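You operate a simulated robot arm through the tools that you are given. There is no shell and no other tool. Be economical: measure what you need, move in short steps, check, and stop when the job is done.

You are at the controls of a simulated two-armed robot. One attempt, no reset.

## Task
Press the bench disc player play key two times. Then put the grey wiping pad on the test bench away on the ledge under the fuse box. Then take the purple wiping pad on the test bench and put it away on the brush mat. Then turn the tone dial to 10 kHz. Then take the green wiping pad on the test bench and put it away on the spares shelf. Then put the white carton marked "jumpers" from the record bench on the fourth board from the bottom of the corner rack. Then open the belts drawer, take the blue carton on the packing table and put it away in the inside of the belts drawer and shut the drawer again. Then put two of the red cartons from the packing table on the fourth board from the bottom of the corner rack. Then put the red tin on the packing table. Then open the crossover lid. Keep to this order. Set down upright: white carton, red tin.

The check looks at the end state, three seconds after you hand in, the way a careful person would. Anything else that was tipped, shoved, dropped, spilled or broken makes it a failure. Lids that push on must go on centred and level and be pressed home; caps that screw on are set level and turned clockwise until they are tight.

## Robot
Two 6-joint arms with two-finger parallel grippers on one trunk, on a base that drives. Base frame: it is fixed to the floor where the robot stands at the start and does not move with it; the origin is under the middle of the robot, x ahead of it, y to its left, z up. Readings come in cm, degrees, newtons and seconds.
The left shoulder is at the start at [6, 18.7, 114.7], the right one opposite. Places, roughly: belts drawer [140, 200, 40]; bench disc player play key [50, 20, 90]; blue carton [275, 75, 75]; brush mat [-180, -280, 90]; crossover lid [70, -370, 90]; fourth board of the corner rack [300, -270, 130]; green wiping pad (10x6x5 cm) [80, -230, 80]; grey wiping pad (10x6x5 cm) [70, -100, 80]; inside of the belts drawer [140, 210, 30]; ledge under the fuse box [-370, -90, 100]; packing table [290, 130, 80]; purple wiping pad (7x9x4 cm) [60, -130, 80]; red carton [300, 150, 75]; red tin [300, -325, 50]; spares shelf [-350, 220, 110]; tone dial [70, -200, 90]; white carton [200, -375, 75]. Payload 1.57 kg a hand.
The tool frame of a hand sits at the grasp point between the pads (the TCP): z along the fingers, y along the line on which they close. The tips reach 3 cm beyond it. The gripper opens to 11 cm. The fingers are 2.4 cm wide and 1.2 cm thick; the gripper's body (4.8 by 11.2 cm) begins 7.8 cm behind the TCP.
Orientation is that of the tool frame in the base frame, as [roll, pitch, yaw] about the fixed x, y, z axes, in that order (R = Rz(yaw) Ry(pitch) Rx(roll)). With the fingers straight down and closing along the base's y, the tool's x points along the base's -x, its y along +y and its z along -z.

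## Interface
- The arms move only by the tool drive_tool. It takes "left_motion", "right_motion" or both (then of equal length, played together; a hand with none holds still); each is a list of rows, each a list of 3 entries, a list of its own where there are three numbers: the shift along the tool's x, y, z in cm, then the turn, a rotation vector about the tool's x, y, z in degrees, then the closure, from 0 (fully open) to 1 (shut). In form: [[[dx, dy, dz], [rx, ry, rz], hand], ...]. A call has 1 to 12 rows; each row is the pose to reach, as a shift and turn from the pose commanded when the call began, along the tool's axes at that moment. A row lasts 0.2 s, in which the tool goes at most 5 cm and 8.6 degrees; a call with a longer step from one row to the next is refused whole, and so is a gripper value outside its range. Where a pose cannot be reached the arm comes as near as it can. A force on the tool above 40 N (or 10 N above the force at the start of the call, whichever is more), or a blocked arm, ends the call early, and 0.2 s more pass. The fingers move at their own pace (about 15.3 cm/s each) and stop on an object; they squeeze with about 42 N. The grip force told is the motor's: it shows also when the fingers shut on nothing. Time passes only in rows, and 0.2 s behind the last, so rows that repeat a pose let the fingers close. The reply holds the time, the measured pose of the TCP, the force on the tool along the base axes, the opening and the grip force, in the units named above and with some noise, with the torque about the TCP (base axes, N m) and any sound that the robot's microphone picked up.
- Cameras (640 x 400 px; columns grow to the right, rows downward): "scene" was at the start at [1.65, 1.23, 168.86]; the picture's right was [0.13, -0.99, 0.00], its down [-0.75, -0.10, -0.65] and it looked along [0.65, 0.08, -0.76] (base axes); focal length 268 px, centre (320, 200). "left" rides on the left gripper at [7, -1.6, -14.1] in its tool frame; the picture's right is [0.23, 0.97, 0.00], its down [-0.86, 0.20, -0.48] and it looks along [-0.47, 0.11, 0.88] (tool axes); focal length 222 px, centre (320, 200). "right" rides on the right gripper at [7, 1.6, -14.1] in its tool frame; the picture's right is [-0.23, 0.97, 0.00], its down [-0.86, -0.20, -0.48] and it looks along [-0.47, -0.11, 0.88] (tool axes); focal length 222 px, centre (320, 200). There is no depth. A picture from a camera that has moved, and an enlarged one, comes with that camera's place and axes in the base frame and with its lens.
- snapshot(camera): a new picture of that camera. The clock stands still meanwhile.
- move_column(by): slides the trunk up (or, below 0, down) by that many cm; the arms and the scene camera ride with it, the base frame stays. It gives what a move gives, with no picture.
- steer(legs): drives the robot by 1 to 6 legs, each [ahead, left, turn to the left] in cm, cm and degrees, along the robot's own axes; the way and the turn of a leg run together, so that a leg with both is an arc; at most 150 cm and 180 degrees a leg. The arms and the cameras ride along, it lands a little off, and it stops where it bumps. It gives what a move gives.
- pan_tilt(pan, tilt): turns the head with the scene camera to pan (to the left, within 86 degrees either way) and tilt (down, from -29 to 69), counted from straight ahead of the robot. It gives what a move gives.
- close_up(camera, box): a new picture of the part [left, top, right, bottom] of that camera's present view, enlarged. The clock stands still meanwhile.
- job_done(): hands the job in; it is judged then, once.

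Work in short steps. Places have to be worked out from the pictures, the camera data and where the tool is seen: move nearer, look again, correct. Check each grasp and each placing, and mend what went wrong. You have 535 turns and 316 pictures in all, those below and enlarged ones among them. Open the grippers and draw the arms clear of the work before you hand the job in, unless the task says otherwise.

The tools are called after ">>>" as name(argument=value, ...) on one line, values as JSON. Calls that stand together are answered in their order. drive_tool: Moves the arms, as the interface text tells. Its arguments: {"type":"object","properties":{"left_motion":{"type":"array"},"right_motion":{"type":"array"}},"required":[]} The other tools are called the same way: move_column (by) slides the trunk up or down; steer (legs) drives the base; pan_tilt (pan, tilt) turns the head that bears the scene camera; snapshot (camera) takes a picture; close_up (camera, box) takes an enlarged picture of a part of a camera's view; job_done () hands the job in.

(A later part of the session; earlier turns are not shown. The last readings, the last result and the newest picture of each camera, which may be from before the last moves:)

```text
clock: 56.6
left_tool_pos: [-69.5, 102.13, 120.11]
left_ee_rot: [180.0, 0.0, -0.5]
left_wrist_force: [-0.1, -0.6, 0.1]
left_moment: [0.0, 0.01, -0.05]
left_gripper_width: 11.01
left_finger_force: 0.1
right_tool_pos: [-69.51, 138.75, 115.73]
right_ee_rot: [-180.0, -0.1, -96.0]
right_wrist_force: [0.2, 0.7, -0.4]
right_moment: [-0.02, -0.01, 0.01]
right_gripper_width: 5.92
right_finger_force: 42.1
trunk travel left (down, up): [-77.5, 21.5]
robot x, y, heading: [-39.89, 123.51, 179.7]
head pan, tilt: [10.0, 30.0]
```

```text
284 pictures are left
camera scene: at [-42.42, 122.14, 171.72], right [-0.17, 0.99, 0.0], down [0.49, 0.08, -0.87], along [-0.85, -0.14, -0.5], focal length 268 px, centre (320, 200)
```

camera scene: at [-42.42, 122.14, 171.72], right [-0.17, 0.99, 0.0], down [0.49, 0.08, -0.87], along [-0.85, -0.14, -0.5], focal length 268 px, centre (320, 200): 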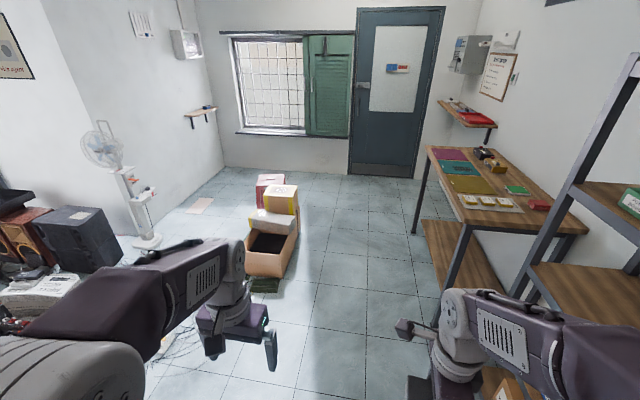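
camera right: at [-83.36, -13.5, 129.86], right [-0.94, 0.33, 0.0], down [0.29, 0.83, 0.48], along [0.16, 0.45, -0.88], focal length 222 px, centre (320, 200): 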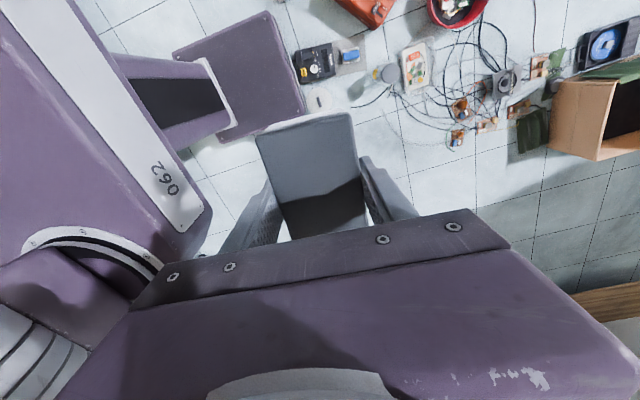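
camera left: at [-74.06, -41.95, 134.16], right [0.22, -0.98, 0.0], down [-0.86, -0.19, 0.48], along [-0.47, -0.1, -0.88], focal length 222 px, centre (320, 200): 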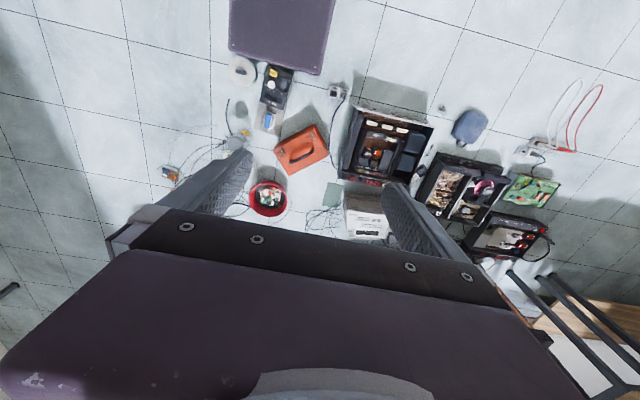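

The lane is clear; boxes reach about y≈72 and the rack post on the right looks near y≈165. I shift to y≈108 and drive on to x≈-330.

>>> steer(legs=[[0, 13, 0], [150, 0, 0], [140, 0, 0]])

>>> pan_tilt(pan=60, tilt=30)

>>> snapshot(camera="scene")

```text
clock: 71.6
left_tool_pos: [-360.5, 90.0, 120.13]
left_ee_rot: [180.0, 0.0, -0.2]
left_wrist_force: [1.2, -0.3, -0.6]
left_moment: [-0.01, -0.01, 0.02]
left_gripper_width: 11.0
left_finger_force: 0.1
right_tool_pos: [-360.65, 126.53, 115.68]
right_ee_rot: [180.0, 0.1, -95.7]
right_wrist_force: [-0.7, 0.0, -0.3]
right_moment: [-0.03, -0.01, -0.01]
right_gripper_width: 5.93
right_finger_force: 42.2
trunk travel left (down, up): [-77.5, 21.5]
robot x, y, heading: [-330.39, 111.26, 179.9]
head pan, tilt: [10.0, 30.0]
```

```text
clock: 72.8
left_tool_pos: [-360.66, 89.95, 120.04]
left_ee_rot: [-179.9, 0.0, -0.2]
left_wrist_force: [-0.3, 0.3, -0.3]
left_moment: [0.03, -0.01, -0.01]
left_gripper_width: 10.99
left_finger_force: 0.1
right_tool_pos: [-360.63, 126.68, 115.83]
right_ee_rot: [180.0, 0.0, -95.7]
right_wrist_force: [0.6, 0.5, -0.9]
right_moment: [-0.02, 0.0, 0.01]
right_gripper_width: 5.96
right_finger_force: 42.0
trunk travel left (down, up): [-77.5, 21.5]
robot x, y, heading: [-330.78, 111.41, 179.8]
head pan, tilt: [60.0, 30.0]
```

```text
283 pictures are left
camera scene: at [-329.27, 103.92, 171.73], right [-0.86, 0.5, 0.0], down [0.25, 0.43, -0.87], along [-0.44, -0.75, -0.5], focal length 268 px, centre (320, 200)
```

scene: 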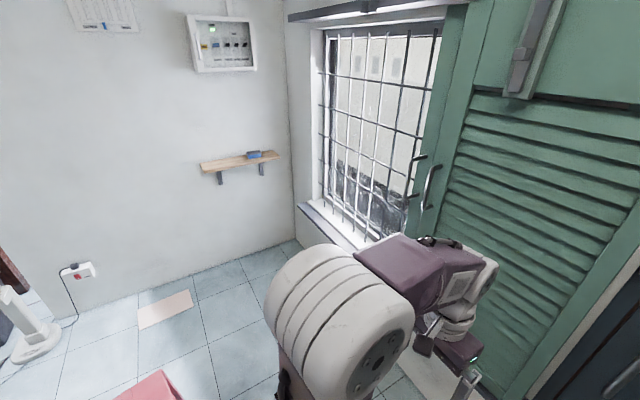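

The ledge is clear save a small blue object at its right side. I turn to face it (-y), line up and approach to y≈5.

>>> steer(legs=[[0, 0, 90], [0, -38, 0], [105, 0, 0]])

>>> pan_tilt(pan=0, tilt=35)

>>> snapshot(camera="scene")

```text
clock: 84.0
left_tool_pos: [-348.49, -24.24, 119.98]
left_ee_rot: [180.0, -0.1, 89.3]
left_wrist_force: [-0.5, -0.3, -0.4]
left_moment: [-0.03, -0.03, 0.02]
left_gripper_width: 11.0
left_finger_force: 0.1
right_tool_pos: [-385.11, -23.96, 115.78]
right_ee_rot: [180.0, 0.0, -6.4]
right_wrist_force: [0.1, 0.5, 0.1]
right_moment: [0.0, 0.0, 0.01]
right_gripper_width: 5.93
right_finger_force: 41.1
trunk travel left (down, up): [-77.5, 21.5]
robot x, y, heading: [-369.92, 6.19, -90.8]
head pan, tilt: [60.0, 30.0]
```

```text
clock: 85.3
left_tool_pos: [-348.48, -24.42, 120.09]
left_ee_rot: [180.0, 0.1, 89.2]
left_wrist_force: [1.0, 0.7, 0.0]
left_moment: [-0.01, 0.01, 0.02]
left_gripper_width: 11.0
left_finger_force: 0.0
right_tool_pos: [-385.17, -23.92, 115.67]
right_ee_rot: [180.0, -0.1, -6.3]
right_wrist_force: [0.5, 0.1, -0.7]
right_moment: [0.04, 0.02, -0.01]
right_gripper_width: 5.95
right_finger_force: 42.2
trunk travel left (down, up): [-77.5, 21.5]
robot x, y, heading: [-369.89, 5.73, -90.8]
head pan, tilt: [0.0, 35.0]
```

```text
282 pictures are left
camera scene: at [-369.82, 3.29, 170.95], right [-1.0, 0.01, 0.0], down [0.01, 0.57, -0.82], along [-0.01, -0.82, -0.57], focal length 268 px, centre (320, 200)
```

scene: 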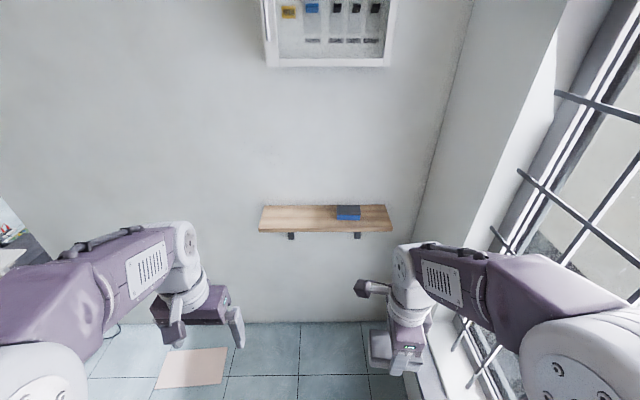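

The ledge top is about z=97.5, spanning x≈-344 to -400, y≈-81 to -98, blue box at x≈-381. I'll place the pad at (-358, -88.5); drive so the right hand lines up.

>>> steer(legs=[[0, 25, 0], [45, 0, 0]])

>>> snapshot(camera="right")

>>> snapshot(camera="scene")

```text
clock: 89.5
left_tool_pos: [-324.04, -69.22, 120.03]
left_ee_rot: [180.0, 0.2, 89.5]
left_wrist_force: [1.0, 0.6, -0.2]
left_moment: [0.0, 0.0, 0.01]
left_gripper_width: 10.99
left_finger_force: 0.2
right_tool_pos: [-360.62, -69.19, 115.75]
right_ee_rot: [179.9, 0.0, -6.0]
right_wrist_force: [1.3, 0.5, -0.3]
right_moment: [-0.02, 0.0, -0.03]
right_gripper_width: 5.92
right_finger_force: 41.7
trunk travel left (down, up): [-77.5, 21.5]
robot x, y, heading: [-345.67, -39.86, -90.4]
head pan, tilt: [0.0, 35.0]
```

```text
281 pictures are left
camera right: at [-353.95, -71.4, 129.89], right [-0.33, -0.94, 0.0], down [-0.83, 0.29, 0.48], along [-0.45, 0.16, -0.88], focal length 222 px, centre (320, 200)
```

right: 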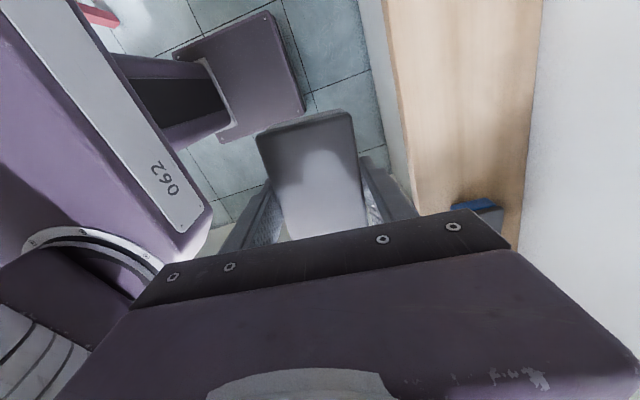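

```text
280 pictures are left
camera scene: at [-345.49, -41.75, 170.95], right [-1.0, 0.01, 0.0], down [0.0, 0.57, -0.82], along [-0.01, -0.82, -0.57], focal length 268 px, centre (320, 200)
```

scene: 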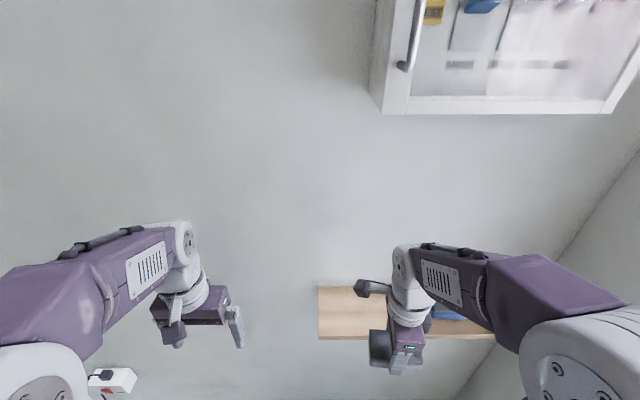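

Ledge height agrees (~96–97). I move the pad over the ledge, squared to the wall, staying high.

>>> drive_tool(right_motion=[[[0.5, 4, 0], [0, 0, -2], 1], [[1, 8, 0], [0, 0, -4], 1], [[1.6, 12, 0], [0, 0, -6], 1], [[2.1, 16, 0], [0, 0, -6], 1], [[2.6, 19.1, 1], [0, 0, -6], 1], [[2.6, 19.1, 5], [0, 0, -6], 1], [[2.6, 19.1, 9], [0, 0, -6], 1]])

>>> snapshot(camera="right")

>>> snapshot(camera="scene")

```text
clock: 91.1
left_tool_pos: [-324.07, -69.44, 119.98]
left_ee_rot: [180.0, 0.0, 89.5]
left_wrist_force: [0.0, 0.2, 0.6]
left_moment: [-0.01, 0.02, -0.05]
left_gripper_width: 11.02
left_finger_force: 0.0
right_tool_pos: [-359.97, -88.78, 106.74]
right_ee_rot: [180.0, 0.0, -0.1]
right_wrist_force: [0.1, -0.5, -0.2]
right_moment: [-0.02, -0.01, 0.05]
right_gripper_width: 5.92
right_finger_force: 42.5
trunk travel left (down, up): [-77.5, 21.5]
robot x, y, heading: [-345.33, -39.45, -90.7]
head pan, tilt: [0.0, 35.0]
```

```text
279 pictures are left
camera right: at [-353.12, -90.3, 120.73], right [-0.23, -0.97, 0.0], down [-0.85, 0.2, 0.48], along [-0.47, 0.11, -0.88], focal length 222 px, centre (320, 200)
```

right: 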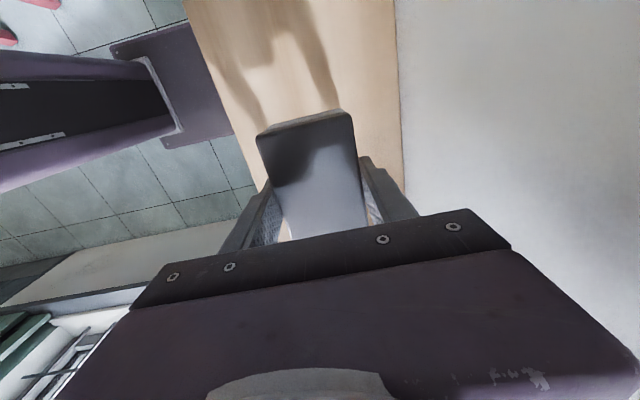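

```text
278 pictures are left
camera scene: at [-345.5, -42.04, 170.95], right [-1.0, 0.01, 0.0], down [0.0, 0.57, -0.82], along [-0.01, -0.82, -0.57], focal length 268 px, centre (320, 200)
```

scene: 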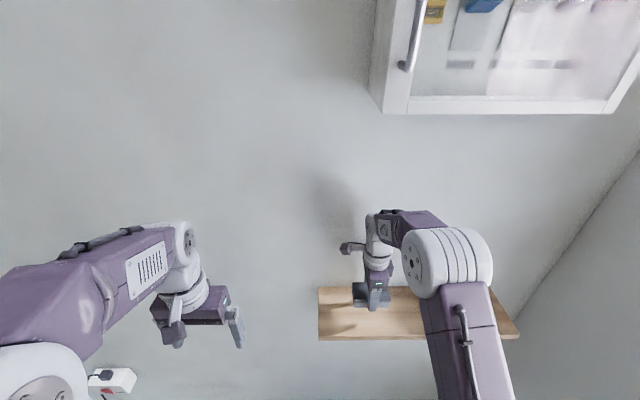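

Pad is over the ledge. I lower gently.

>>> drive_tool(right_motion=[[[0, 0, 2.5], [0, 0, 0], 1], [[0, 0, 4.5], [0, 0, 0], 1], [[0, 0, 5.2], [0, 0, 0], 1], [[0, 0, 5.6], [0, 0, 0], 1]])

```text
clock: 92.1
left_tool_pos: [-323.99, -69.3, 120.03]
left_ee_rot: [180.0, 0.1, 89.4]
left_wrist_force: [0.7, 0.6, 0.2]
left_moment: [0.0, -0.02, 0.02]
left_gripper_width: 11.01
left_finger_force: 0.1
right_tool_pos: [-360.15, -88.63, 101.35]
right_ee_rot: [179.7, 0.0, 0.1]
right_wrist_force: [-1.7, -2.3, 13.6]
right_moment: [0.36, -0.04, 0.04]
right_gripper_width: 5.94
right_finger_force: 42.0
trunk travel left (down, up): [-77.5, 21.5]
robot x, y, heading: [-345.27, -39.21, -90.7]
head pan, tilt: [0.0, 35.0]
```

Contact at 13.6 N: the pad is on the ledge. I open partially (wall clearance), then rise.

>>> drive_tool(right_motion=[[[0, 0, -0.1], [0, 0, 0], 0.3], [[0, 0, -0.1], [0, 0, 0], 0.25], [[0, 0, -0.1], [0, 0, 0], 0.25], [[0, 0, -3], [0, 0, 0], 0.25], [[0, 0, -7], [0, 0, 0], 0.25], [[0, 0, -11], [0, 0, 0], 0.25], [[0, -4, -13], [0, 0, 0], 0.25], [[0, -8, -14], [0, 0, 0], 0.25], [[0, -12, -14], [0, 0, 0], 0.25], [[0, -16, -14], [0, 0, 0], 0]])

>>> snapshot(camera="scene")

```text
clock: 94.3
left_tool_pos: [-324.06, -69.18, 120.09]
left_ee_rot: [-179.9, 0.0, 89.5]
left_wrist_force: [0.0, 0.6, 0.9]
left_moment: [-0.03, -0.04, 0.03]
left_gripper_width: 11.0
left_finger_force: 0.1
right_tool_pos: [-360.06, -72.32, 115.1]
right_ee_rot: [179.9, -0.1, 0.0]
right_wrist_force: [0.2, -0.1, -0.6]
right_moment: [-0.02, 0.03, -0.01]
right_gripper_width: 11.0
right_finger_force: 0.0
trunk travel left (down, up): [-77.5, 21.5]
robot x, y, heading: [-345.72, -39.5, -90.6]
head pan, tilt: [0.0, 35.0]
```

```text
277 pictures are left
camera scene: at [-345.49, -41.62, 170.95], right [-1.0, 0.01, 0.0], down [0.0, 0.57, -0.82], along [-0.01, -0.82, -0.57], focal length 268 px, centre (320, 200)
```

scene: 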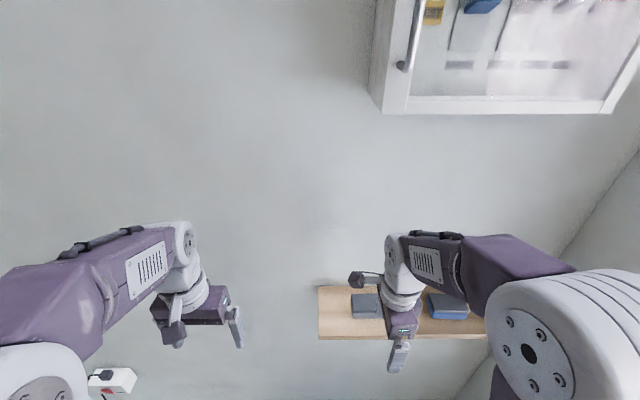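

The grey pad rests flat on the ledge beside the blue box. I tuck the hand back and retrace the route toward the test bench.

>>> drive_tool(right_motion=[[[0, -4, 0], [0, 0, 0], 0], [[0, -8, 0], [0, 0, 0], 0]])

>>> steer(legs=[[-148, 0, 0], [0, 0, 90.6]])

>>> steer(legs=[[150, 0, 0], [150, 0, 0], [20, 0, 0]])

>>> steer(legs=[[0, -150, 0], [0, -65, 0]])

```text
clock: 94.9
left_tool_pos: [-324.02, -69.07, 120.07]
left_ee_rot: [-180.0, 0.3, 89.5]
left_wrist_force: [-1.2, 0.6, -0.4]
left_moment: [-0.02, 0.0, -0.03]
left_gripper_width: 10.98
left_finger_force: 0.0
right_tool_pos: [-360.22, -64.18, 115.15]
right_ee_rot: [179.8, 0.0, 0.0]
right_wrist_force: [-0.2, 0.9, 0.2]
right_moment: [-0.04, 0.0, -0.04]
right_gripper_width: 11.0
right_finger_force: 0.1
trunk travel left (down, up): [-77.5, 21.5]
robot x, y, heading: [-345.37, -39.4, -90.6]
head pan, tilt: [0.0, 35.0]
```

```text
clock: 106.1
left_tool_pos: [-315.1, 131.44, 120.09]
left_ee_rot: [180.0, 0.0, -178.4]
left_wrist_force: [-0.3, -0.1, 0.1]
left_moment: [0.04, -0.04, -0.03]
left_gripper_width: 11.02
left_finger_force: 0.0
right_tool_pos: [-318.59, 95.11, 115.17]
right_ee_rot: [-179.9, 0.0, 92.1]
right_wrist_force: [-0.5, -0.6, -0.5]
right_moment: [0.01, -0.02, -0.01]
right_gripper_width: 11.0
right_finger_force: 0.1
trunk travel left (down, up): [-77.5, 21.5]
robot x, y, heading: [-344.38, 109.12, 1.8]
head pan, tilt: [0.0, 35.0]
```

```text
clock: 121.8
left_tool_pos: [6.19, 143.96, 120.11]
left_ee_rot: [179.9, 0.2, -177.3]
left_wrist_force: [0.3, -0.7, 0.7]
left_moment: [0.0, -0.01, -0.04]
left_gripper_width: 10.97
left_finger_force: 0.0
right_tool_pos: [3.22, 107.49, 115.21]
right_ee_rot: [179.9, 0.0, 93.2]
right_wrist_force: [-0.3, -0.1, 0.6]
right_moment: [-0.01, -0.02, 0.03]
right_gripper_width: 10.99
right_finger_force: 0.0
trunk travel left (down, up): [-77.5, 21.5]
robot x, y, heading: [-22.66, 120.88, 2.8]
head pan, tilt: [0.0, 35.0]
```

```text
clock: 132.5
left_tool_pos: [15.66, -71.29, 120.06]
left_ee_rot: [180.0, -0.1, -177.4]
left_wrist_force: [-0.2, -0.5, -1.1]
left_moment: [-0.01, 0.02, 0.0]
left_gripper_width: 11.0
left_finger_force: 0.1
right_tool_pos: [12.81, -107.68, 115.18]
right_ee_rot: [-180.0, 0.0, 93.3]
right_wrist_force: [0.1, -0.8, 0.0]
right_moment: [-0.01, 0.03, 0.01]
right_gripper_width: 11.01
right_finger_force: 0.0
trunk travel left (down, up): [-77.5, 21.5]
robot x, y, heading: [-13.3, -94.35, 2.8]
head pan, tilt: [0.0, 35.0]
```

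I square up and approach the purple pad near (62, -125).

>>> steer(legs=[[0, -16, -2.8], [30, 0, 0]])

>>> pan_tilt(pan=0, tilt=50)

>>> snapshot(camera="scene")

>>> snapshot(camera="right")

```text
clock: 135.6
left_tool_pos: [46.94, -88.67, 120.17]
left_ee_rot: [-179.9, 0.2, -179.9]
left_wrist_force: [0.0, 0.2, 0.4]
left_moment: [0.01, -0.03, 0.01]
left_gripper_width: 10.99
left_finger_force: 0.0
right_tool_pos: [42.44, -124.78, 115.23]
right_ee_rot: [179.9, 0.0, 90.6]
right_wrist_force: [-1.0, 0.1, 0.3]
right_moment: [0.02, -0.03, 0.01]
right_gripper_width: 10.99
right_finger_force: 0.0
trunk travel left (down, up): [-77.5, 21.5]
robot x, y, heading: [17.48, -110.64, 0.2]
head pan, tilt: [0.0, 35.0]
```

```text
clock: 136.3
left_tool_pos: [47.33, -88.69, 120.0]
left_ee_rot: [-180.0, 0.0, -179.9]
left_wrist_force: [-0.3, -0.4, 0.1]
left_moment: [0.0, 0.02, -0.01]
left_gripper_width: 11.01
left_finger_force: 0.0
right_tool_pos: [42.85, -124.86, 115.14]
right_ee_rot: [180.0, 0.1, 90.6]
right_wrist_force: [-0.3, 0.5, 0.5]
right_moment: [-0.01, 0.02, 0.04]
right_gripper_width: 10.99
right_finger_force: 0.0
trunk travel left (down, up): [-77.5, 21.5]
robot x, y, heading: [17.41, -110.42, 0.1]
head pan, tilt: [0.0, 50.0]
```

```text
276 pictures are left
camera scene: at [19.05, -110.14, 168.78], right [0.0, -1.0, 0.0], down [-0.77, 0.0, -0.64], along [0.64, 0.0, -0.77], focal length 268 px, centre (320, 200)
```

scene: 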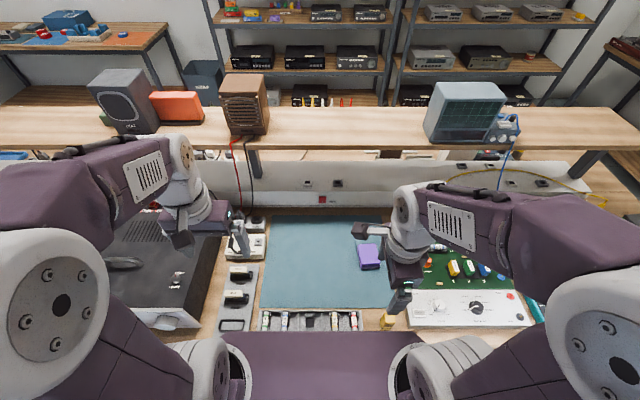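

```text
275 pictures are left
camera right: at [44.2, -117.76, 129.23], right [0.98, -0.22, 0.0], down [-0.19, -0.86, 0.48], along [-0.1, -0.47, -0.88], focal length 222 px, centre (320, 200)
```

right: 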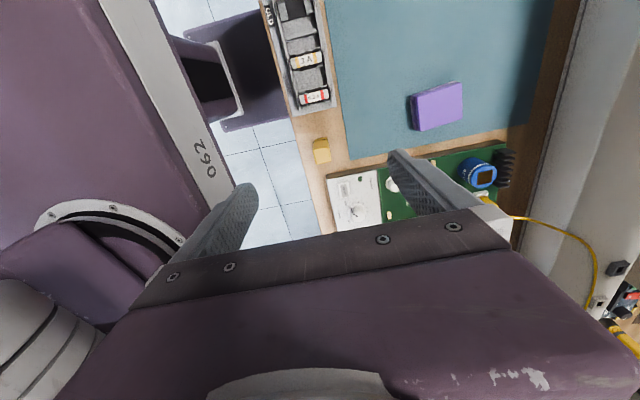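

Purple pad centre ≈(64.1, -127), long side along x, about 4° turned. I turn the hand back to close along y and move above it.

>>> drive_tool(right_motion=[[[0, 2, 0], [0, 0, -8], 0], [[0, 4, 0], [0, 0, -16], 0], [[-0.5, 6, 0], [0, 0, -24], 0], [[-0.8, 8, 0], [0, 0, -32], 0], [[-1, 10, 1], [0, 0, -40], 0], [[-1.3, 12, 3], [0, 0, -48], 0], [[-1.6, 14, 5], [0, 0, -56], 0], [[-1.8, 16, 7], [0, 0, -64], 0], [[-2, 18, 9], [0, 0, -72], 0], [[-2.2, 20, 11], [0, 0, -80], 0], [[-2.3, 21.2, 13], [0, 0, -88], 0], [[-2.3, 21.2, 15], [0, 0, -93.4], 0]])

>>> snapshot(camera="right")

```text
clock: 138.9
left_tool_pos: [47.12, -88.7, 120.0]
left_ee_rot: [180.0, 0.0, -179.8]
left_wrist_force: [0.2, 0.5, -0.7]
left_moment: [0.0, 0.0, 0.0]
left_gripper_width: 11.0
left_finger_force: 0.1
right_tool_pos: [63.95, -127.04, 100.04]
right_ee_rot: [-180.0, -0.1, -175.9]
right_wrist_force: [0.3, 0.0, 0.5]
right_moment: [0.0, -0.01, 0.03]
right_gripper_width: 11.01
right_finger_force: 0.0
trunk travel left (down, up): [-77.5, 21.5]
robot x, y, heading: [17.51, -110.48, 0.0]
head pan, tilt: [0.0, 50.0]
```

```text
274 pictures are left
camera right: at [56.8, -125.72, 114.19], right [0.16, 0.99, 0.0], down [0.87, -0.14, 0.48], along [0.47, -0.08, -0.88], focal length 222 px, centre (320, 200)
```

right: 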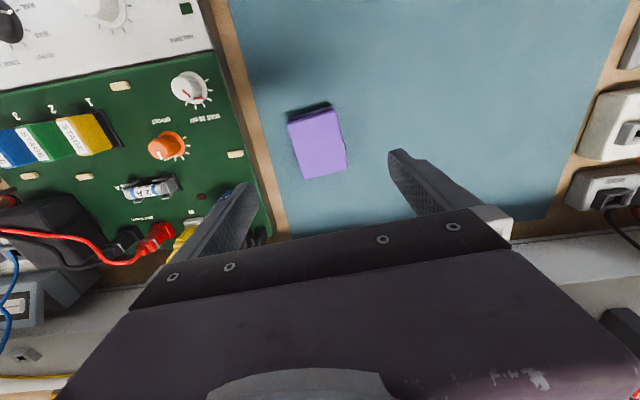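

Aligned. I descend to TCP ≈85.8, close, and lift.

>>> drive_tool(right_motion=[[[0, 0, 4.5], [0, 0, 1], 0], [[0, 0, 9], [0, 0, 1], 0], [[0, 0, 12], [0, 0, 1], 0], [[0, 0, 14.2], [0, 0, 1], 0], [[0, 0, 14.2], [0, 0, 1], 1], [[0, 0, 14.2], [0, 0, 1], 1], [[0, 0, 14.2], [0, 0, 1], 1], [[0, 0, 14.2], [0, 0, 1], 1]])

>>> drive_tool(right_motion=[[[0, 0, -4], [0, 0, 0], 1], [[0, 0, -8], [0, 0, 0], 1], [[0, 0, -12], [0, 0, 0], 1], [[3, 0, -16], [0, 0, 0], 1], [[7, 0, -19], [0, 0, 0], 1], [[11, 0, -22], [0, 0, 0], 1], [[15, 0, -25], [0, 0, 0], 1], [[19, 0, -28], [0, 0, 0], 1]])

>>> snapshot(camera="right")

```text
clock: 140.8
left_tool_pos: [47.1, -88.61, 120.02]
left_ee_rot: [-180.0, 0.0, -179.9]
left_wrist_force: [1.0, 0.1, 0.3]
left_moment: [-0.03, -0.02, 0.02]
left_gripper_width: 11.02
left_finger_force: 0.0
right_tool_pos: [63.84, -127.02, 85.91]
right_ee_rot: [180.0, 0.0, -177.0]
right_wrist_force: [-0.6, 0.9, 0.2]
right_moment: [0.0, -0.03, 0.0]
right_gripper_width: 6.72
right_finger_force: 42.3
trunk travel left (down, up): [-77.5, 21.5]
robot x, y, heading: [17.14, -110.47, 0.1]
head pan, tilt: [0.0, 50.0]
```

```text
clock: 142.6
left_tool_pos: [46.86, -88.7, 120.13]
left_ee_rot: [180.0, 0.2, -179.9]
left_wrist_force: [-0.4, 0.8, -0.3]
left_moment: [0.01, -0.02, 0.02]
left_gripper_width: 11.0
left_finger_force: 0.1
right_tool_pos: [44.59, -128.14, 114.11]
right_ee_rot: [179.9, 0.0, -177.0]
right_wrist_force: [0.1, -0.3, -0.1]
right_moment: [-0.01, -0.02, 0.0]
right_gripper_width: 6.73
right_finger_force: 41.5
trunk travel left (down, up): [-77.5, 21.5]
robot x, y, heading: [17.21, -110.73, 0.1]
head pan, tilt: [0.0, 50.0]
```

```text
273 pictures are left
camera right: at [37.38, -126.72, 128.13], right [0.18, 0.98, 0.0], down [0.86, -0.15, 0.48], along [0.47, -0.08, -0.88], focal length 222 px, centre (320, 200)
```

right: 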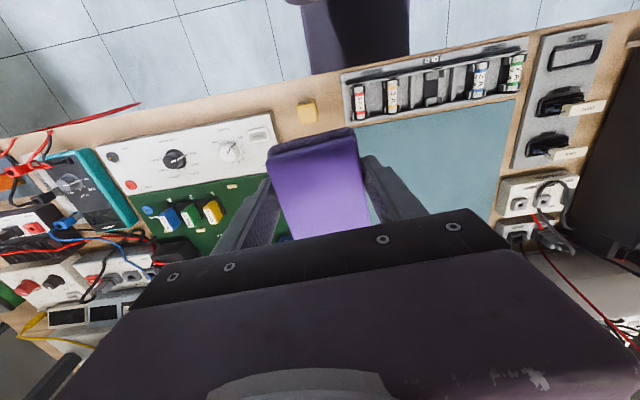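

Purple pad held. I back off and turn toward the brush mat corner to look.

>>> steer(legs=[[-45, 0, 0], [0, 0, -130]])

>>> pan_tilt(pan=0, tilt=25)

>>> snapshot(camera="scene")

```text
clock: 150.6
left_tool_pos: [-29.77, -147.29, 119.98]
left_ee_rot: [179.9, 0.2, 50.6]
left_wrist_force: [0.5, -0.7, -0.8]
left_moment: [0.0, -0.03, -0.03]
left_gripper_width: 11.0
left_finger_force: 0.1
right_tool_pos: [-58.71, -120.46, 113.96]
right_ee_rot: [-180.0, 0.0, 53.5]
right_wrist_force: [0.8, -0.1, -0.6]
right_moment: [0.03, 0.04, 0.01]
right_gripper_width: 6.7
right_finger_force: 42.1
trunk travel left (down, up): [-77.5, 21.5]
robot x, y, heading: [-27.89, -110.63, -129.4]
head pan, tilt: [0.0, 50.0]
```

```text
clock: 151.5
left_tool_pos: [-29.62, -147.3, 119.97]
left_ee_rot: [-179.9, 0.1, 50.6]
left_wrist_force: [0.6, 1.0, -0.3]
left_moment: [0.01, 0.03, 0.01]
left_gripper_width: 10.99
left_finger_force: 0.0
right_tool_pos: [-58.65, -120.52, 113.97]
right_ee_rot: [-179.9, 0.0, 53.5]
right_wrist_force: [-0.6, -0.4, -0.1]
right_moment: [0.01, -0.02, 0.04]
right_gripper_width: 6.68
right_finger_force: 42.0
trunk travel left (down, up): [-77.5, 21.5]
robot x, y, heading: [-27.01, -110.55, -129.3]
head pan, tilt: [0.0, 25.0]
```

```text
272 pictures are left
camera scene: at [-29.52, -112.74, 172.52], right [-0.77, 0.63, 0.0], down [0.27, 0.33, -0.91], along [-0.57, -0.7, -0.42], focal length 268 px, centre (320, 200)
```

scene: 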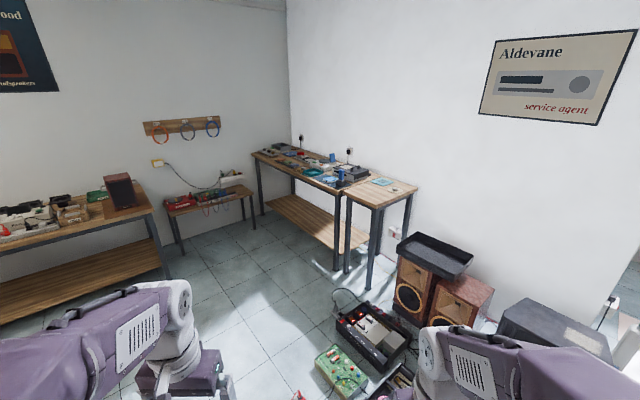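

I zoom on the far bench to identify the brush mat.

>>> close_up(camera="scene", box=[240, 130, 432, 250])

```text
3.33 times, centred on (336, 190) of scene
camera zoom: at [-29.52, -112.74, 172.52], right [-0.77, 0.63, 0.0], down [0.27, 0.33, -0.91], along [-0.57, -0.7, -0.42], focal length 892 px, centre (267, 233)
```

zoom: 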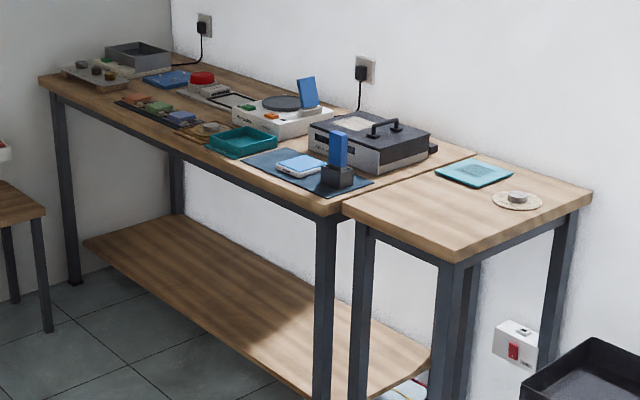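

The dark-blue mat with the brush stand is the brush mat, near (-185,-286). I drive down at x≈-12, turn to face -x, and approach.

>>> steer(legs=[[0, 0, 39.3], [0, 15, 0], [150, 0, 0], [25, 0, 0], [0, 0, -90], [85, 0, 0]])

>>> pan_tilt(pan=0, tilt=40)

>>> snapshot(camera="scene")

```text
clock: 171.1
left_tool_pos: [-128.29, -305.97, 120.06]
left_ee_rot: [-180.0, 0.0, 0.0]
left_wrist_force: [0.4, 0.0, 0.2]
left_moment: [0.0, -0.02, 0.05]
left_gripper_width: 11.0
left_finger_force: 0.0
right_tool_pos: [-125.78, -266.64, 113.94]
right_ee_rot: [180.0, 0.0, 3.0]
right_wrist_force: [0.6, 0.5, 0.2]
right_moment: [0.02, -0.03, -0.02]
right_gripper_width: 6.67
right_finger_force: 41.5
trunk travel left (down, up): [-77.5, 21.5]
robot x, y, heading: [-98.76, -284.19, -180.0]
head pan, tilt: [0.0, 25.0]
```

```text
clock: 171.8
left_tool_pos: [-128.38, -306.01, 120.05]
left_ee_rot: [180.0, 0.0, 0.0]
left_wrist_force: [-0.3, -0.2, 0.5]
left_moment: [0.0, 0.02, 0.02]
left_gripper_width: 11.01
left_finger_force: 0.0
right_tool_pos: [-126.04, -266.55, 113.96]
right_ee_rot: [-179.9, 0.1, 3.0]
right_wrist_force: [0.0, -0.3, -1.3]
right_moment: [0.03, 0.02, -0.03]
right_gripper_width: 6.66
right_finger_force: 41.9
trunk travel left (down, up): [-77.5, 21.5]
robot x, y, heading: [-98.47, -284.11, -179.9]
head pan, tilt: [0.0, 40.0]
```

```text
270 pictures are left
camera scene: at [-101.04, -284.12, 170.2], right [0.0, 1.0, 0.0], down [0.64, 0.0, -0.77], along [-0.77, 0.0, -0.64], focal length 268 px, centre (320, 200)
```

scene: 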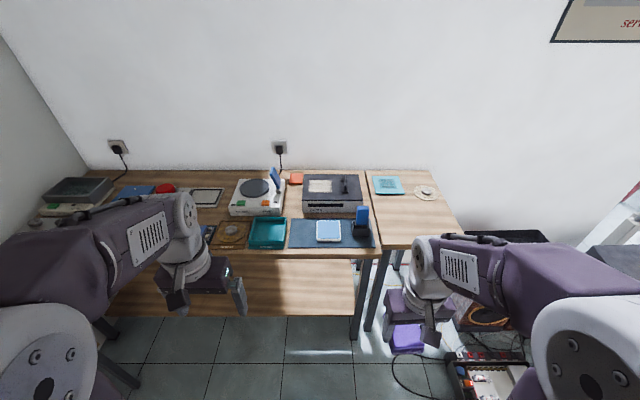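

>>> close_up(camera="scene", box=[220, 160, 412, 280])

```text
3.33 times, centred on (316, 220) of scene
camera zoom: at [-101.04, -284.12, 170.2], right [0.0, 1.0, 0.0], down [0.64, 0.0, -0.77], along [-0.77, 0.0, -0.64], focal length 892 px, centre (333, 133)
```

zoom: 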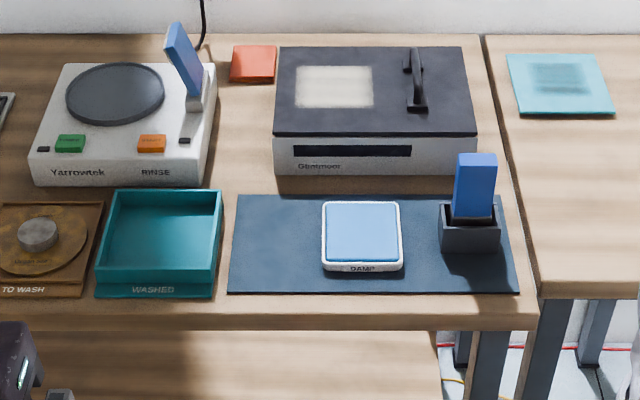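

The free part of the mat is its left end (y≈-297 to -286). I position the robot so the right hand comes over it.

>>> steer(legs=[[0, 25, 0], [40, 0, 0]])

>>> snapshot(camera="right")

>>> snapshot(camera="scene")

```text
clock: 175.7
left_tool_pos: [-168.63, -330.57, 120.18]
left_ee_rot: [180.0, 0.1, -0.4]
left_wrist_force: [1.0, -1.2, -0.5]
left_moment: [-0.03, 0.01, 0.0]
left_gripper_width: 10.99
left_finger_force: 0.1
right_tool_pos: [-165.91, -291.14, 114.01]
right_ee_rot: [-179.9, 0.0, 2.7]
right_wrist_force: [0.1, 0.2, -0.6]
right_moment: [0.04, -0.01, 0.02]
right_gripper_width: 6.7
right_finger_force: 41.7
trunk travel left (down, up): [-77.5, 21.5]
robot x, y, heading: [-138.55, -308.95, 179.6]
head pan, tilt: [0.0, 40.0]
```

```text
268 pictures are left
camera right: at [-158.97, -292.34, 128.09], right [-0.18, -0.98, 0.0], down [-0.86, 0.16, 0.48], along [-0.47, 0.09, -0.88], focal length 222 px, centre (320, 200)
```

right: 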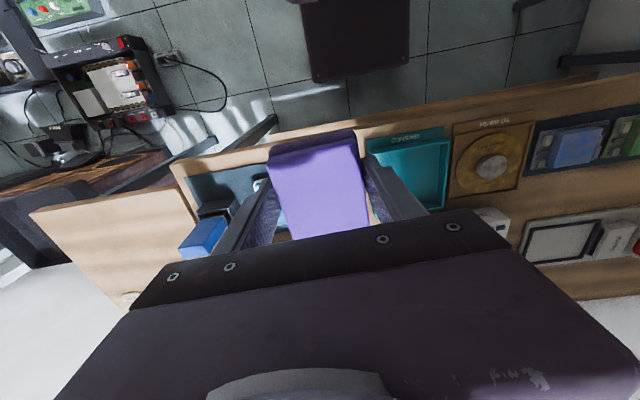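

```text
267 pictures are left
camera scene: at [-141.01, -308.79, 170.2], right [0.0, 1.0, 0.0], down [0.64, 0.0, -0.77], along [-0.77, 0.0, -0.64], focal length 268 px, centre (320, 200)
```

scene: 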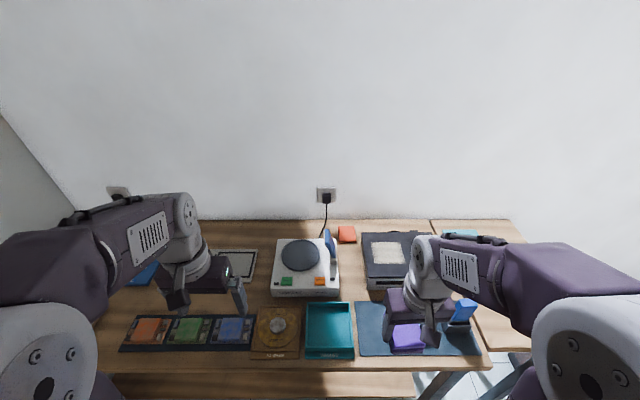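

The hand is in line (y≈-291). I move it over the mat's left end and partly down to check.

>>> drive_tool(right_motion=[[[-4.2, -0.2, 0], [0, 0, 1], 1], [[-8.4, -0.4, 1], [0, 0, 2.5], 1], [[-12.5, -0.6, 3], [0, 0, 2.5], 1], [[-16.6, -0.8, 5], [0, 0, 2.5], 1], [[-16.6, -0.8, 9], [0, 0, 2.5], 1], [[-16.6, -0.8, 13], [0, 0, 2.5], 1], [[-16.6, -0.8, 17], [0, 0, 2.5], 1], [[-16.6, -0.8, 20], [0, 0, 2.5], 1]])

>>> snapshot(camera="right")

>>> close_up(camera="scene", box=[300, 260, 492, 380])

```text
clock: 177.5
left_tool_pos: [-168.51, -330.55, 120.09]
left_ee_rot: [-180.0, 0.1, -0.3]
left_wrist_force: [0.3, -0.5, 0.0]
left_moment: [-0.02, 0.02, 0.01]
left_gripper_width: 10.98
left_finger_force: 0.0
right_tool_pos: [-182.58, -291.03, 93.89]
right_ee_rot: [180.0, -0.1, 0.1]
right_wrist_force: [-0.5, 0.6, -0.7]
right_moment: [0.01, -0.02, 0.02]
right_gripper_width: 6.66
right_finger_force: 42.2
trunk travel left (down, up): [-77.5, 21.5]
robot x, y, heading: [-138.66, -308.77, 179.6]
head pan, tilt: [0.0, 40.0]
```

```text
266 pictures are left
camera right: at [-175.76, -292.54, 107.97], right [-0.22, -0.97, 0.0], down [-0.86, 0.2, 0.48], along [-0.47, 0.11, -0.88], focal length 222 px, centre (320, 200)
```

right: 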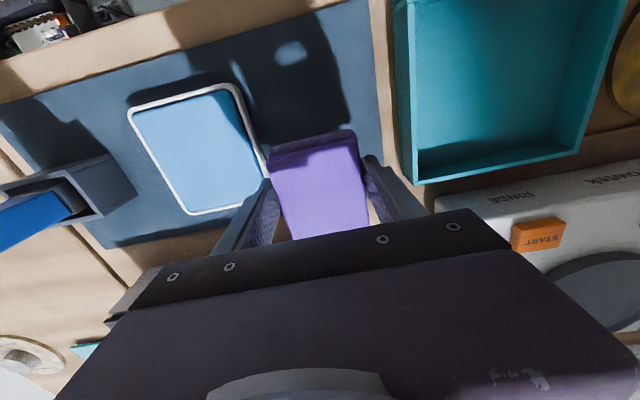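

```text
3.33 times, centred on (396, 320) of scene
camera zoom: at [-141.23, -308.76, 170.2], right [0.0, 1.0, 0.0], down [0.64, 0.0, -0.77], along [-0.77, 0.0, -0.64], focal length 892 px, centre (67, -200)
```

zoom: 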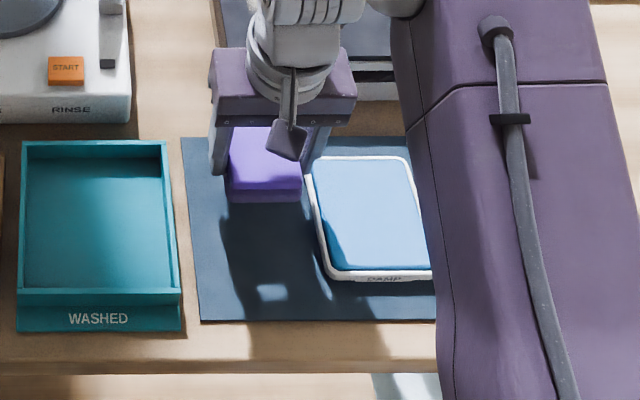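

The gap is y≈-297.5 to -284.7 and the hand is centred in it at -291. I lower gently until contact.

>>> drive_tool(right_motion=[[[0, 0, 3], [0, 0, 0], 1], [[0, 0, 5.5], [0, 0, 0], 1], [[0, 0, 6.6], [0, 0, 0], 1], [[0, 0, 7.1], [0, 0, 0], 1]])

```text
clock: 178.2
left_tool_pos: [-168.22, -330.66, 120.18]
left_ee_rot: [180.0, 0.3, -0.3]
left_wrist_force: [-0.4, -0.1, -0.3]
left_moment: [0.03, 0.0, -0.01]
left_gripper_width: 11.01
left_finger_force: 0.0
right_tool_pos: [-182.51, -291.09, 89.48]
right_ee_rot: [-179.8, 0.2, 0.2]
right_wrist_force: [10.1, -3.2, 29.5]
right_moment: [-1.15, -0.8, 0.13]
right_gripper_width: 6.7
right_finger_force: 41.7
trunk travel left (down, up): [-77.5, 21.5]
robot x, y, heading: [-138.49, -308.54, 179.8]
head pan, tilt: [0.0, 40.0]
stopped in row 3 (right hand): the force on the tool passed its limit (the readings are from after the stop); the commanded pose is now the measured one
```

Contact came earlier than expected (TCP 89.5). I look before doing anything.

>>> snapshot(camera="right")

>>> close_up(camera="scene", box=[300, 260, 492, 380])

```text
264 pictures are left
camera right: at [-175.55, -292.65, 103.48], right [-0.22, -0.97, 0.0], down [-0.85, 0.2, 0.48], along [-0.47, 0.11, -0.88], focal length 222 px, centre (320, 200)
```

right: 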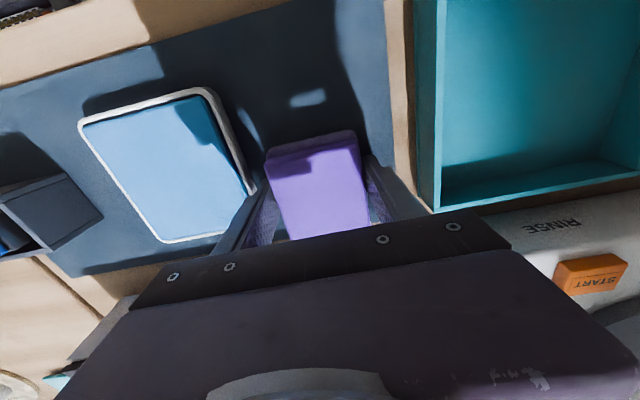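

```text
3.33 times, centred on (396, 320) of scene
camera zoom: at [-140.63, -308.88, 170.22], right [0.01, 1.0, 0.0], down [0.64, 0.0, -0.77], along [-0.77, 0.0, -0.64], focal length 892 px, centre (67, -200)
```

zoom: 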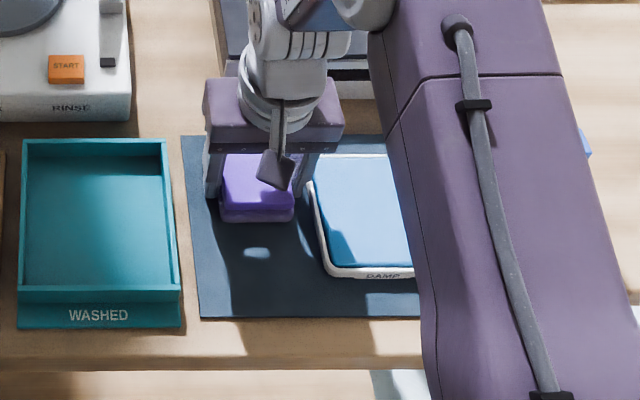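

The contact torque points to the left half of the pad bottom, and the geometry says this bench's mat is nearer z≈86, so the pad is on the mat. I ease up slightly, open a little, and rise.

>>> drive_tool(right_motion=[[[0, 0, -0.2], [0, 0, 0], 0.33], [[0, 0, -0.2], [0, 0, 0], 0.3], [[0, 0, -0.2], [0, 0, 0], 0.3], [[0, 0, -3], [0, 0, 0], 0.3], [[0, 0, -7], [0, 0, 0], 0.3], [[0, 0, -11], [0, 0, 0], 0.3], [[0, 0, -15], [0, 0, 0], 0.3], [[3, 0, -19], [0, 0, 0], 0.3], [[7, 0, -22], [0, 0, 0], 0.3], [[11, 0, -24], [0, 0, 0], 0]])

>>> close_up(camera="scene", box=[300, 260, 492, 380])

>>> snapshot(camera="right")

```text
clock: 180.4
left_tool_pos: [-168.49, -330.52, 120.12]
left_ee_rot: [179.9, 0.2, -0.4]
left_wrist_force: [0.7, 0.4, 0.0]
left_moment: [-0.01, 0.02, 0.02]
left_gripper_width: 11.01
left_finger_force: 0.1
right_tool_pos: [-171.41, -291.12, 113.2]
right_ee_rot: [180.0, 0.3, 0.1]
right_wrist_force: [0.8, -0.1, 0.2]
right_moment: [0.02, 0.01, -0.01]
right_gripper_width: 11.0
right_finger_force: 0.1
trunk travel left (down, up): [-77.5, 21.5]
robot x, y, heading: [-138.75, -309.3, 179.7]
head pan, tilt: [0.0, 40.0]
```

```text
3.33 times, centred on (396, 320) of scene
camera zoom: at [-140.93, -308.76, 170.19], right [0.01, 1.0, 0.0], down [0.64, 0.0, -0.77], along [-0.77, 0.0, -0.64], focal length 892 px, centre (67, -200)
```

zoom: 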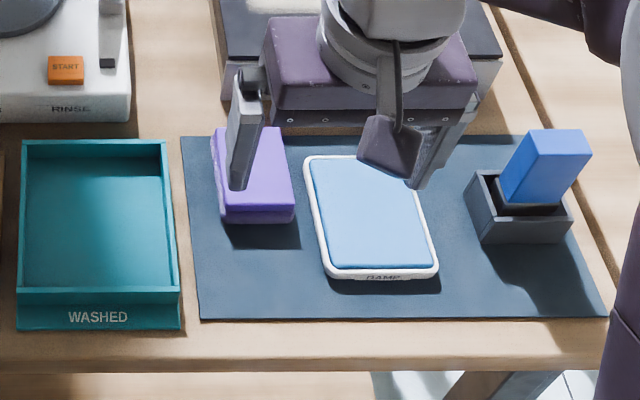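

```text
261 pictures are left
camera right: at [-164.47, -292.6, 127.31], right [-0.23, -0.97, 0.0], down [-0.85, 0.2, 0.48], along [-0.47, 0.11, -0.88], focal length 222 px, centre (320, 200)
```

right: 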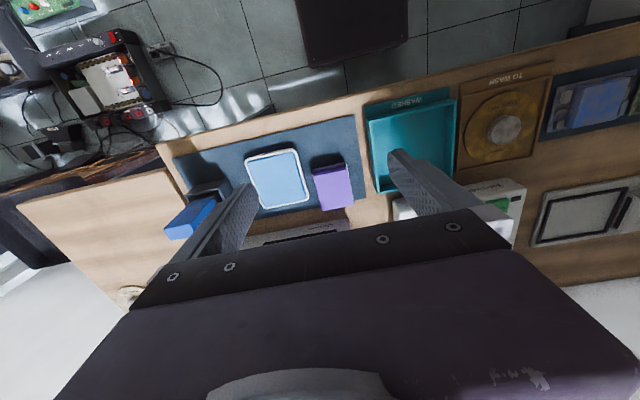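

The purple pad lies on the mat between the DAMP tray and the teal tray, clear of both. Next the tone dial near (70,-200): I back out, turn around, and drive there.

>>> steer(legs=[[-115, 0, 0], [0, 0, 180], [0, 100, 0]])

>>> snapshot(camera="scene")

```text
clock: 198.4
left_tool_pos: [8.06, -188.23, 120.03]
left_ee_rot: [180.0, 0.1, 179.7]
left_wrist_force: [0.2, 0.3, 0.7]
left_moment: [-0.01, -0.02, -0.04]
left_gripper_width: 10.98
left_finger_force: 0.1
right_tool_pos: [11.18, -227.59, 113.16]
right_ee_rot: [-180.0, 0.2, -179.9]
right_wrist_force: [-0.6, 0.0, -0.6]
right_moment: [-0.04, 0.03, 0.0]
right_gripper_width: 11.0
right_finger_force: 0.0
trunk travel left (down, up): [-77.5, 21.5]
robot x, y, heading: [-21.79, -209.63, -0.3]
head pan, tilt: [0.0, 40.0]
```

```text
260 pictures are left
camera scene: at [-19.45, -209.47, 170.19], right [-0.01, -1.0, 0.0], down [-0.64, 0.0, -0.77], along [0.77, 0.0, -0.64], focal length 268 px, centre (320, 200)
```

scene: 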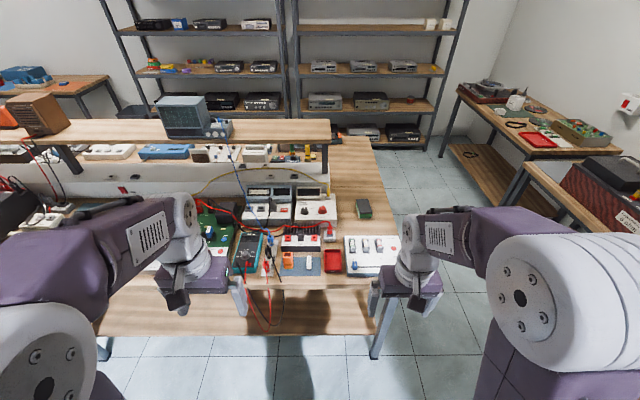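

>>> close_up(camera="scene", box=[190, 170, 430, 320])

```text
2.67 times, centred on (310, 245) of scene
camera zoom: at [-19.45, -209.47, 170.19], right [-0.01, -1.0, 0.0], down [-0.64, 0.0, -0.77], along [0.77, 0.0, -0.64], focal length 714 px, centre (347, 80)
```

zoom: 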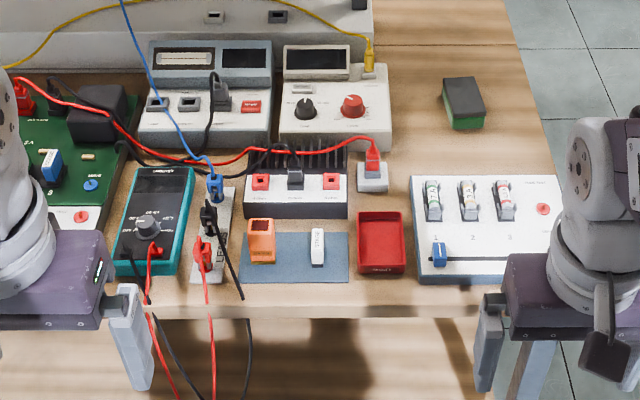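

The tone dial should be one of the two knobs on the white instrument. I drive in and look closer.

>>> steer(legs=[[38, -10, 0]])

>>> pan_tilt(pan=10, tilt=50)

>>> close_up(camera="scene", box=[200, 120, 440, 270])

```text
clock: 200.8
left_tool_pos: [45.69, -198.28, 120.0]
left_ee_rot: [180.0, 0.2, 179.8]
left_wrist_force: [0.5, -1.0, -0.6]
left_moment: [0.0, -0.03, -0.01]
left_gripper_width: 11.02
left_finger_force: 0.1
right_tool_pos: [48.68, -237.68, 113.08]
right_ee_rot: [-179.9, 0.4, -179.8]
right_wrist_force: [0.7, 0.6, 0.1]
right_moment: [-0.03, 0.0, 0.02]
right_gripper_width: 11.0
right_finger_force: 0.1
trunk travel left (down, up): [-77.5, 21.5]
robot x, y, heading: [15.79, -219.71, -0.1]
head pan, tilt: [0.0, 40.0]
```

```text
clock: 201.6
left_tool_pos: [45.7, -198.37, 120.04]
left_ee_rot: [180.0, 0.0, 179.9]
left_wrist_force: [-0.4, 0.2, 0.4]
left_moment: [0.0, -0.01, -0.03]
left_gripper_width: 11.03
left_finger_force: 0.1
right_tool_pos: [49.0, -237.8, 113.23]
right_ee_rot: [-179.9, 0.2, -179.7]
right_wrist_force: [0.7, -0.1, 0.5]
right_moment: [0.0, 0.0, 0.0]
right_gripper_width: 10.99
right_finger_force: 0.0
trunk travel left (down, up): [-77.5, 21.5]
robot x, y, heading: [15.52, -219.64, -0.2]
head pan, tilt: [10.0, 50.0]
```

```text
2.67 times, centred on (320, 195) of scene
camera zoom: at [17.42, -218.31, 168.78], right [0.17, -0.99, 0.0], down [-0.75, -0.13, -0.64], along [0.63, 0.11, -0.77], focal length 714 px, centre (320, 213)
```

zoom: 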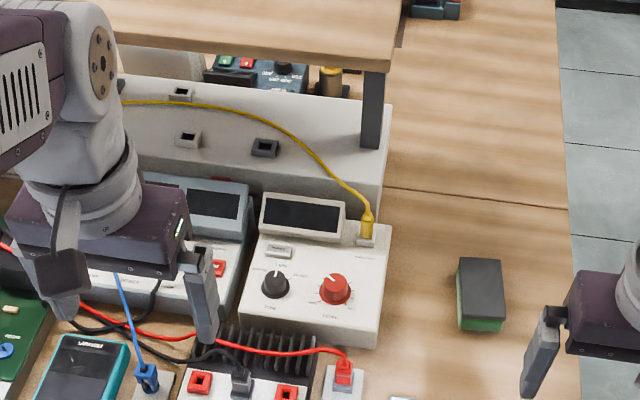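

Black knob labelled TONE. I zoom tightly to read the scale.

>>> close_up(camera="scene", box=[288, 200, 352, 240])

```text
10.00 times, centred on (320, 220) of scene
camera zoom: at [17.42, -218.31, 168.78], right [0.17, -0.99, 0.0], down [-0.75, -0.13, -0.64], along [0.63, 0.11, -0.77], focal length 2676 px, centre (320, 0)
```

zoom: 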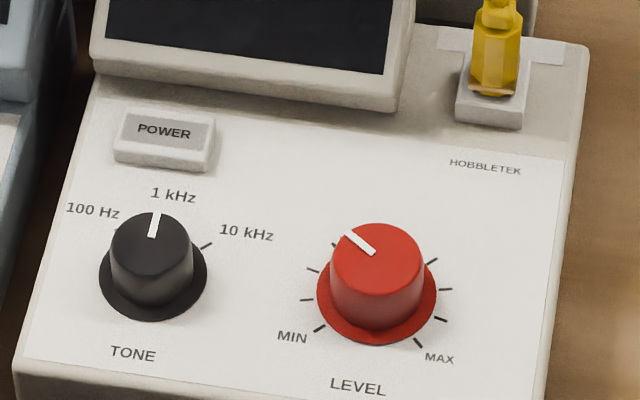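

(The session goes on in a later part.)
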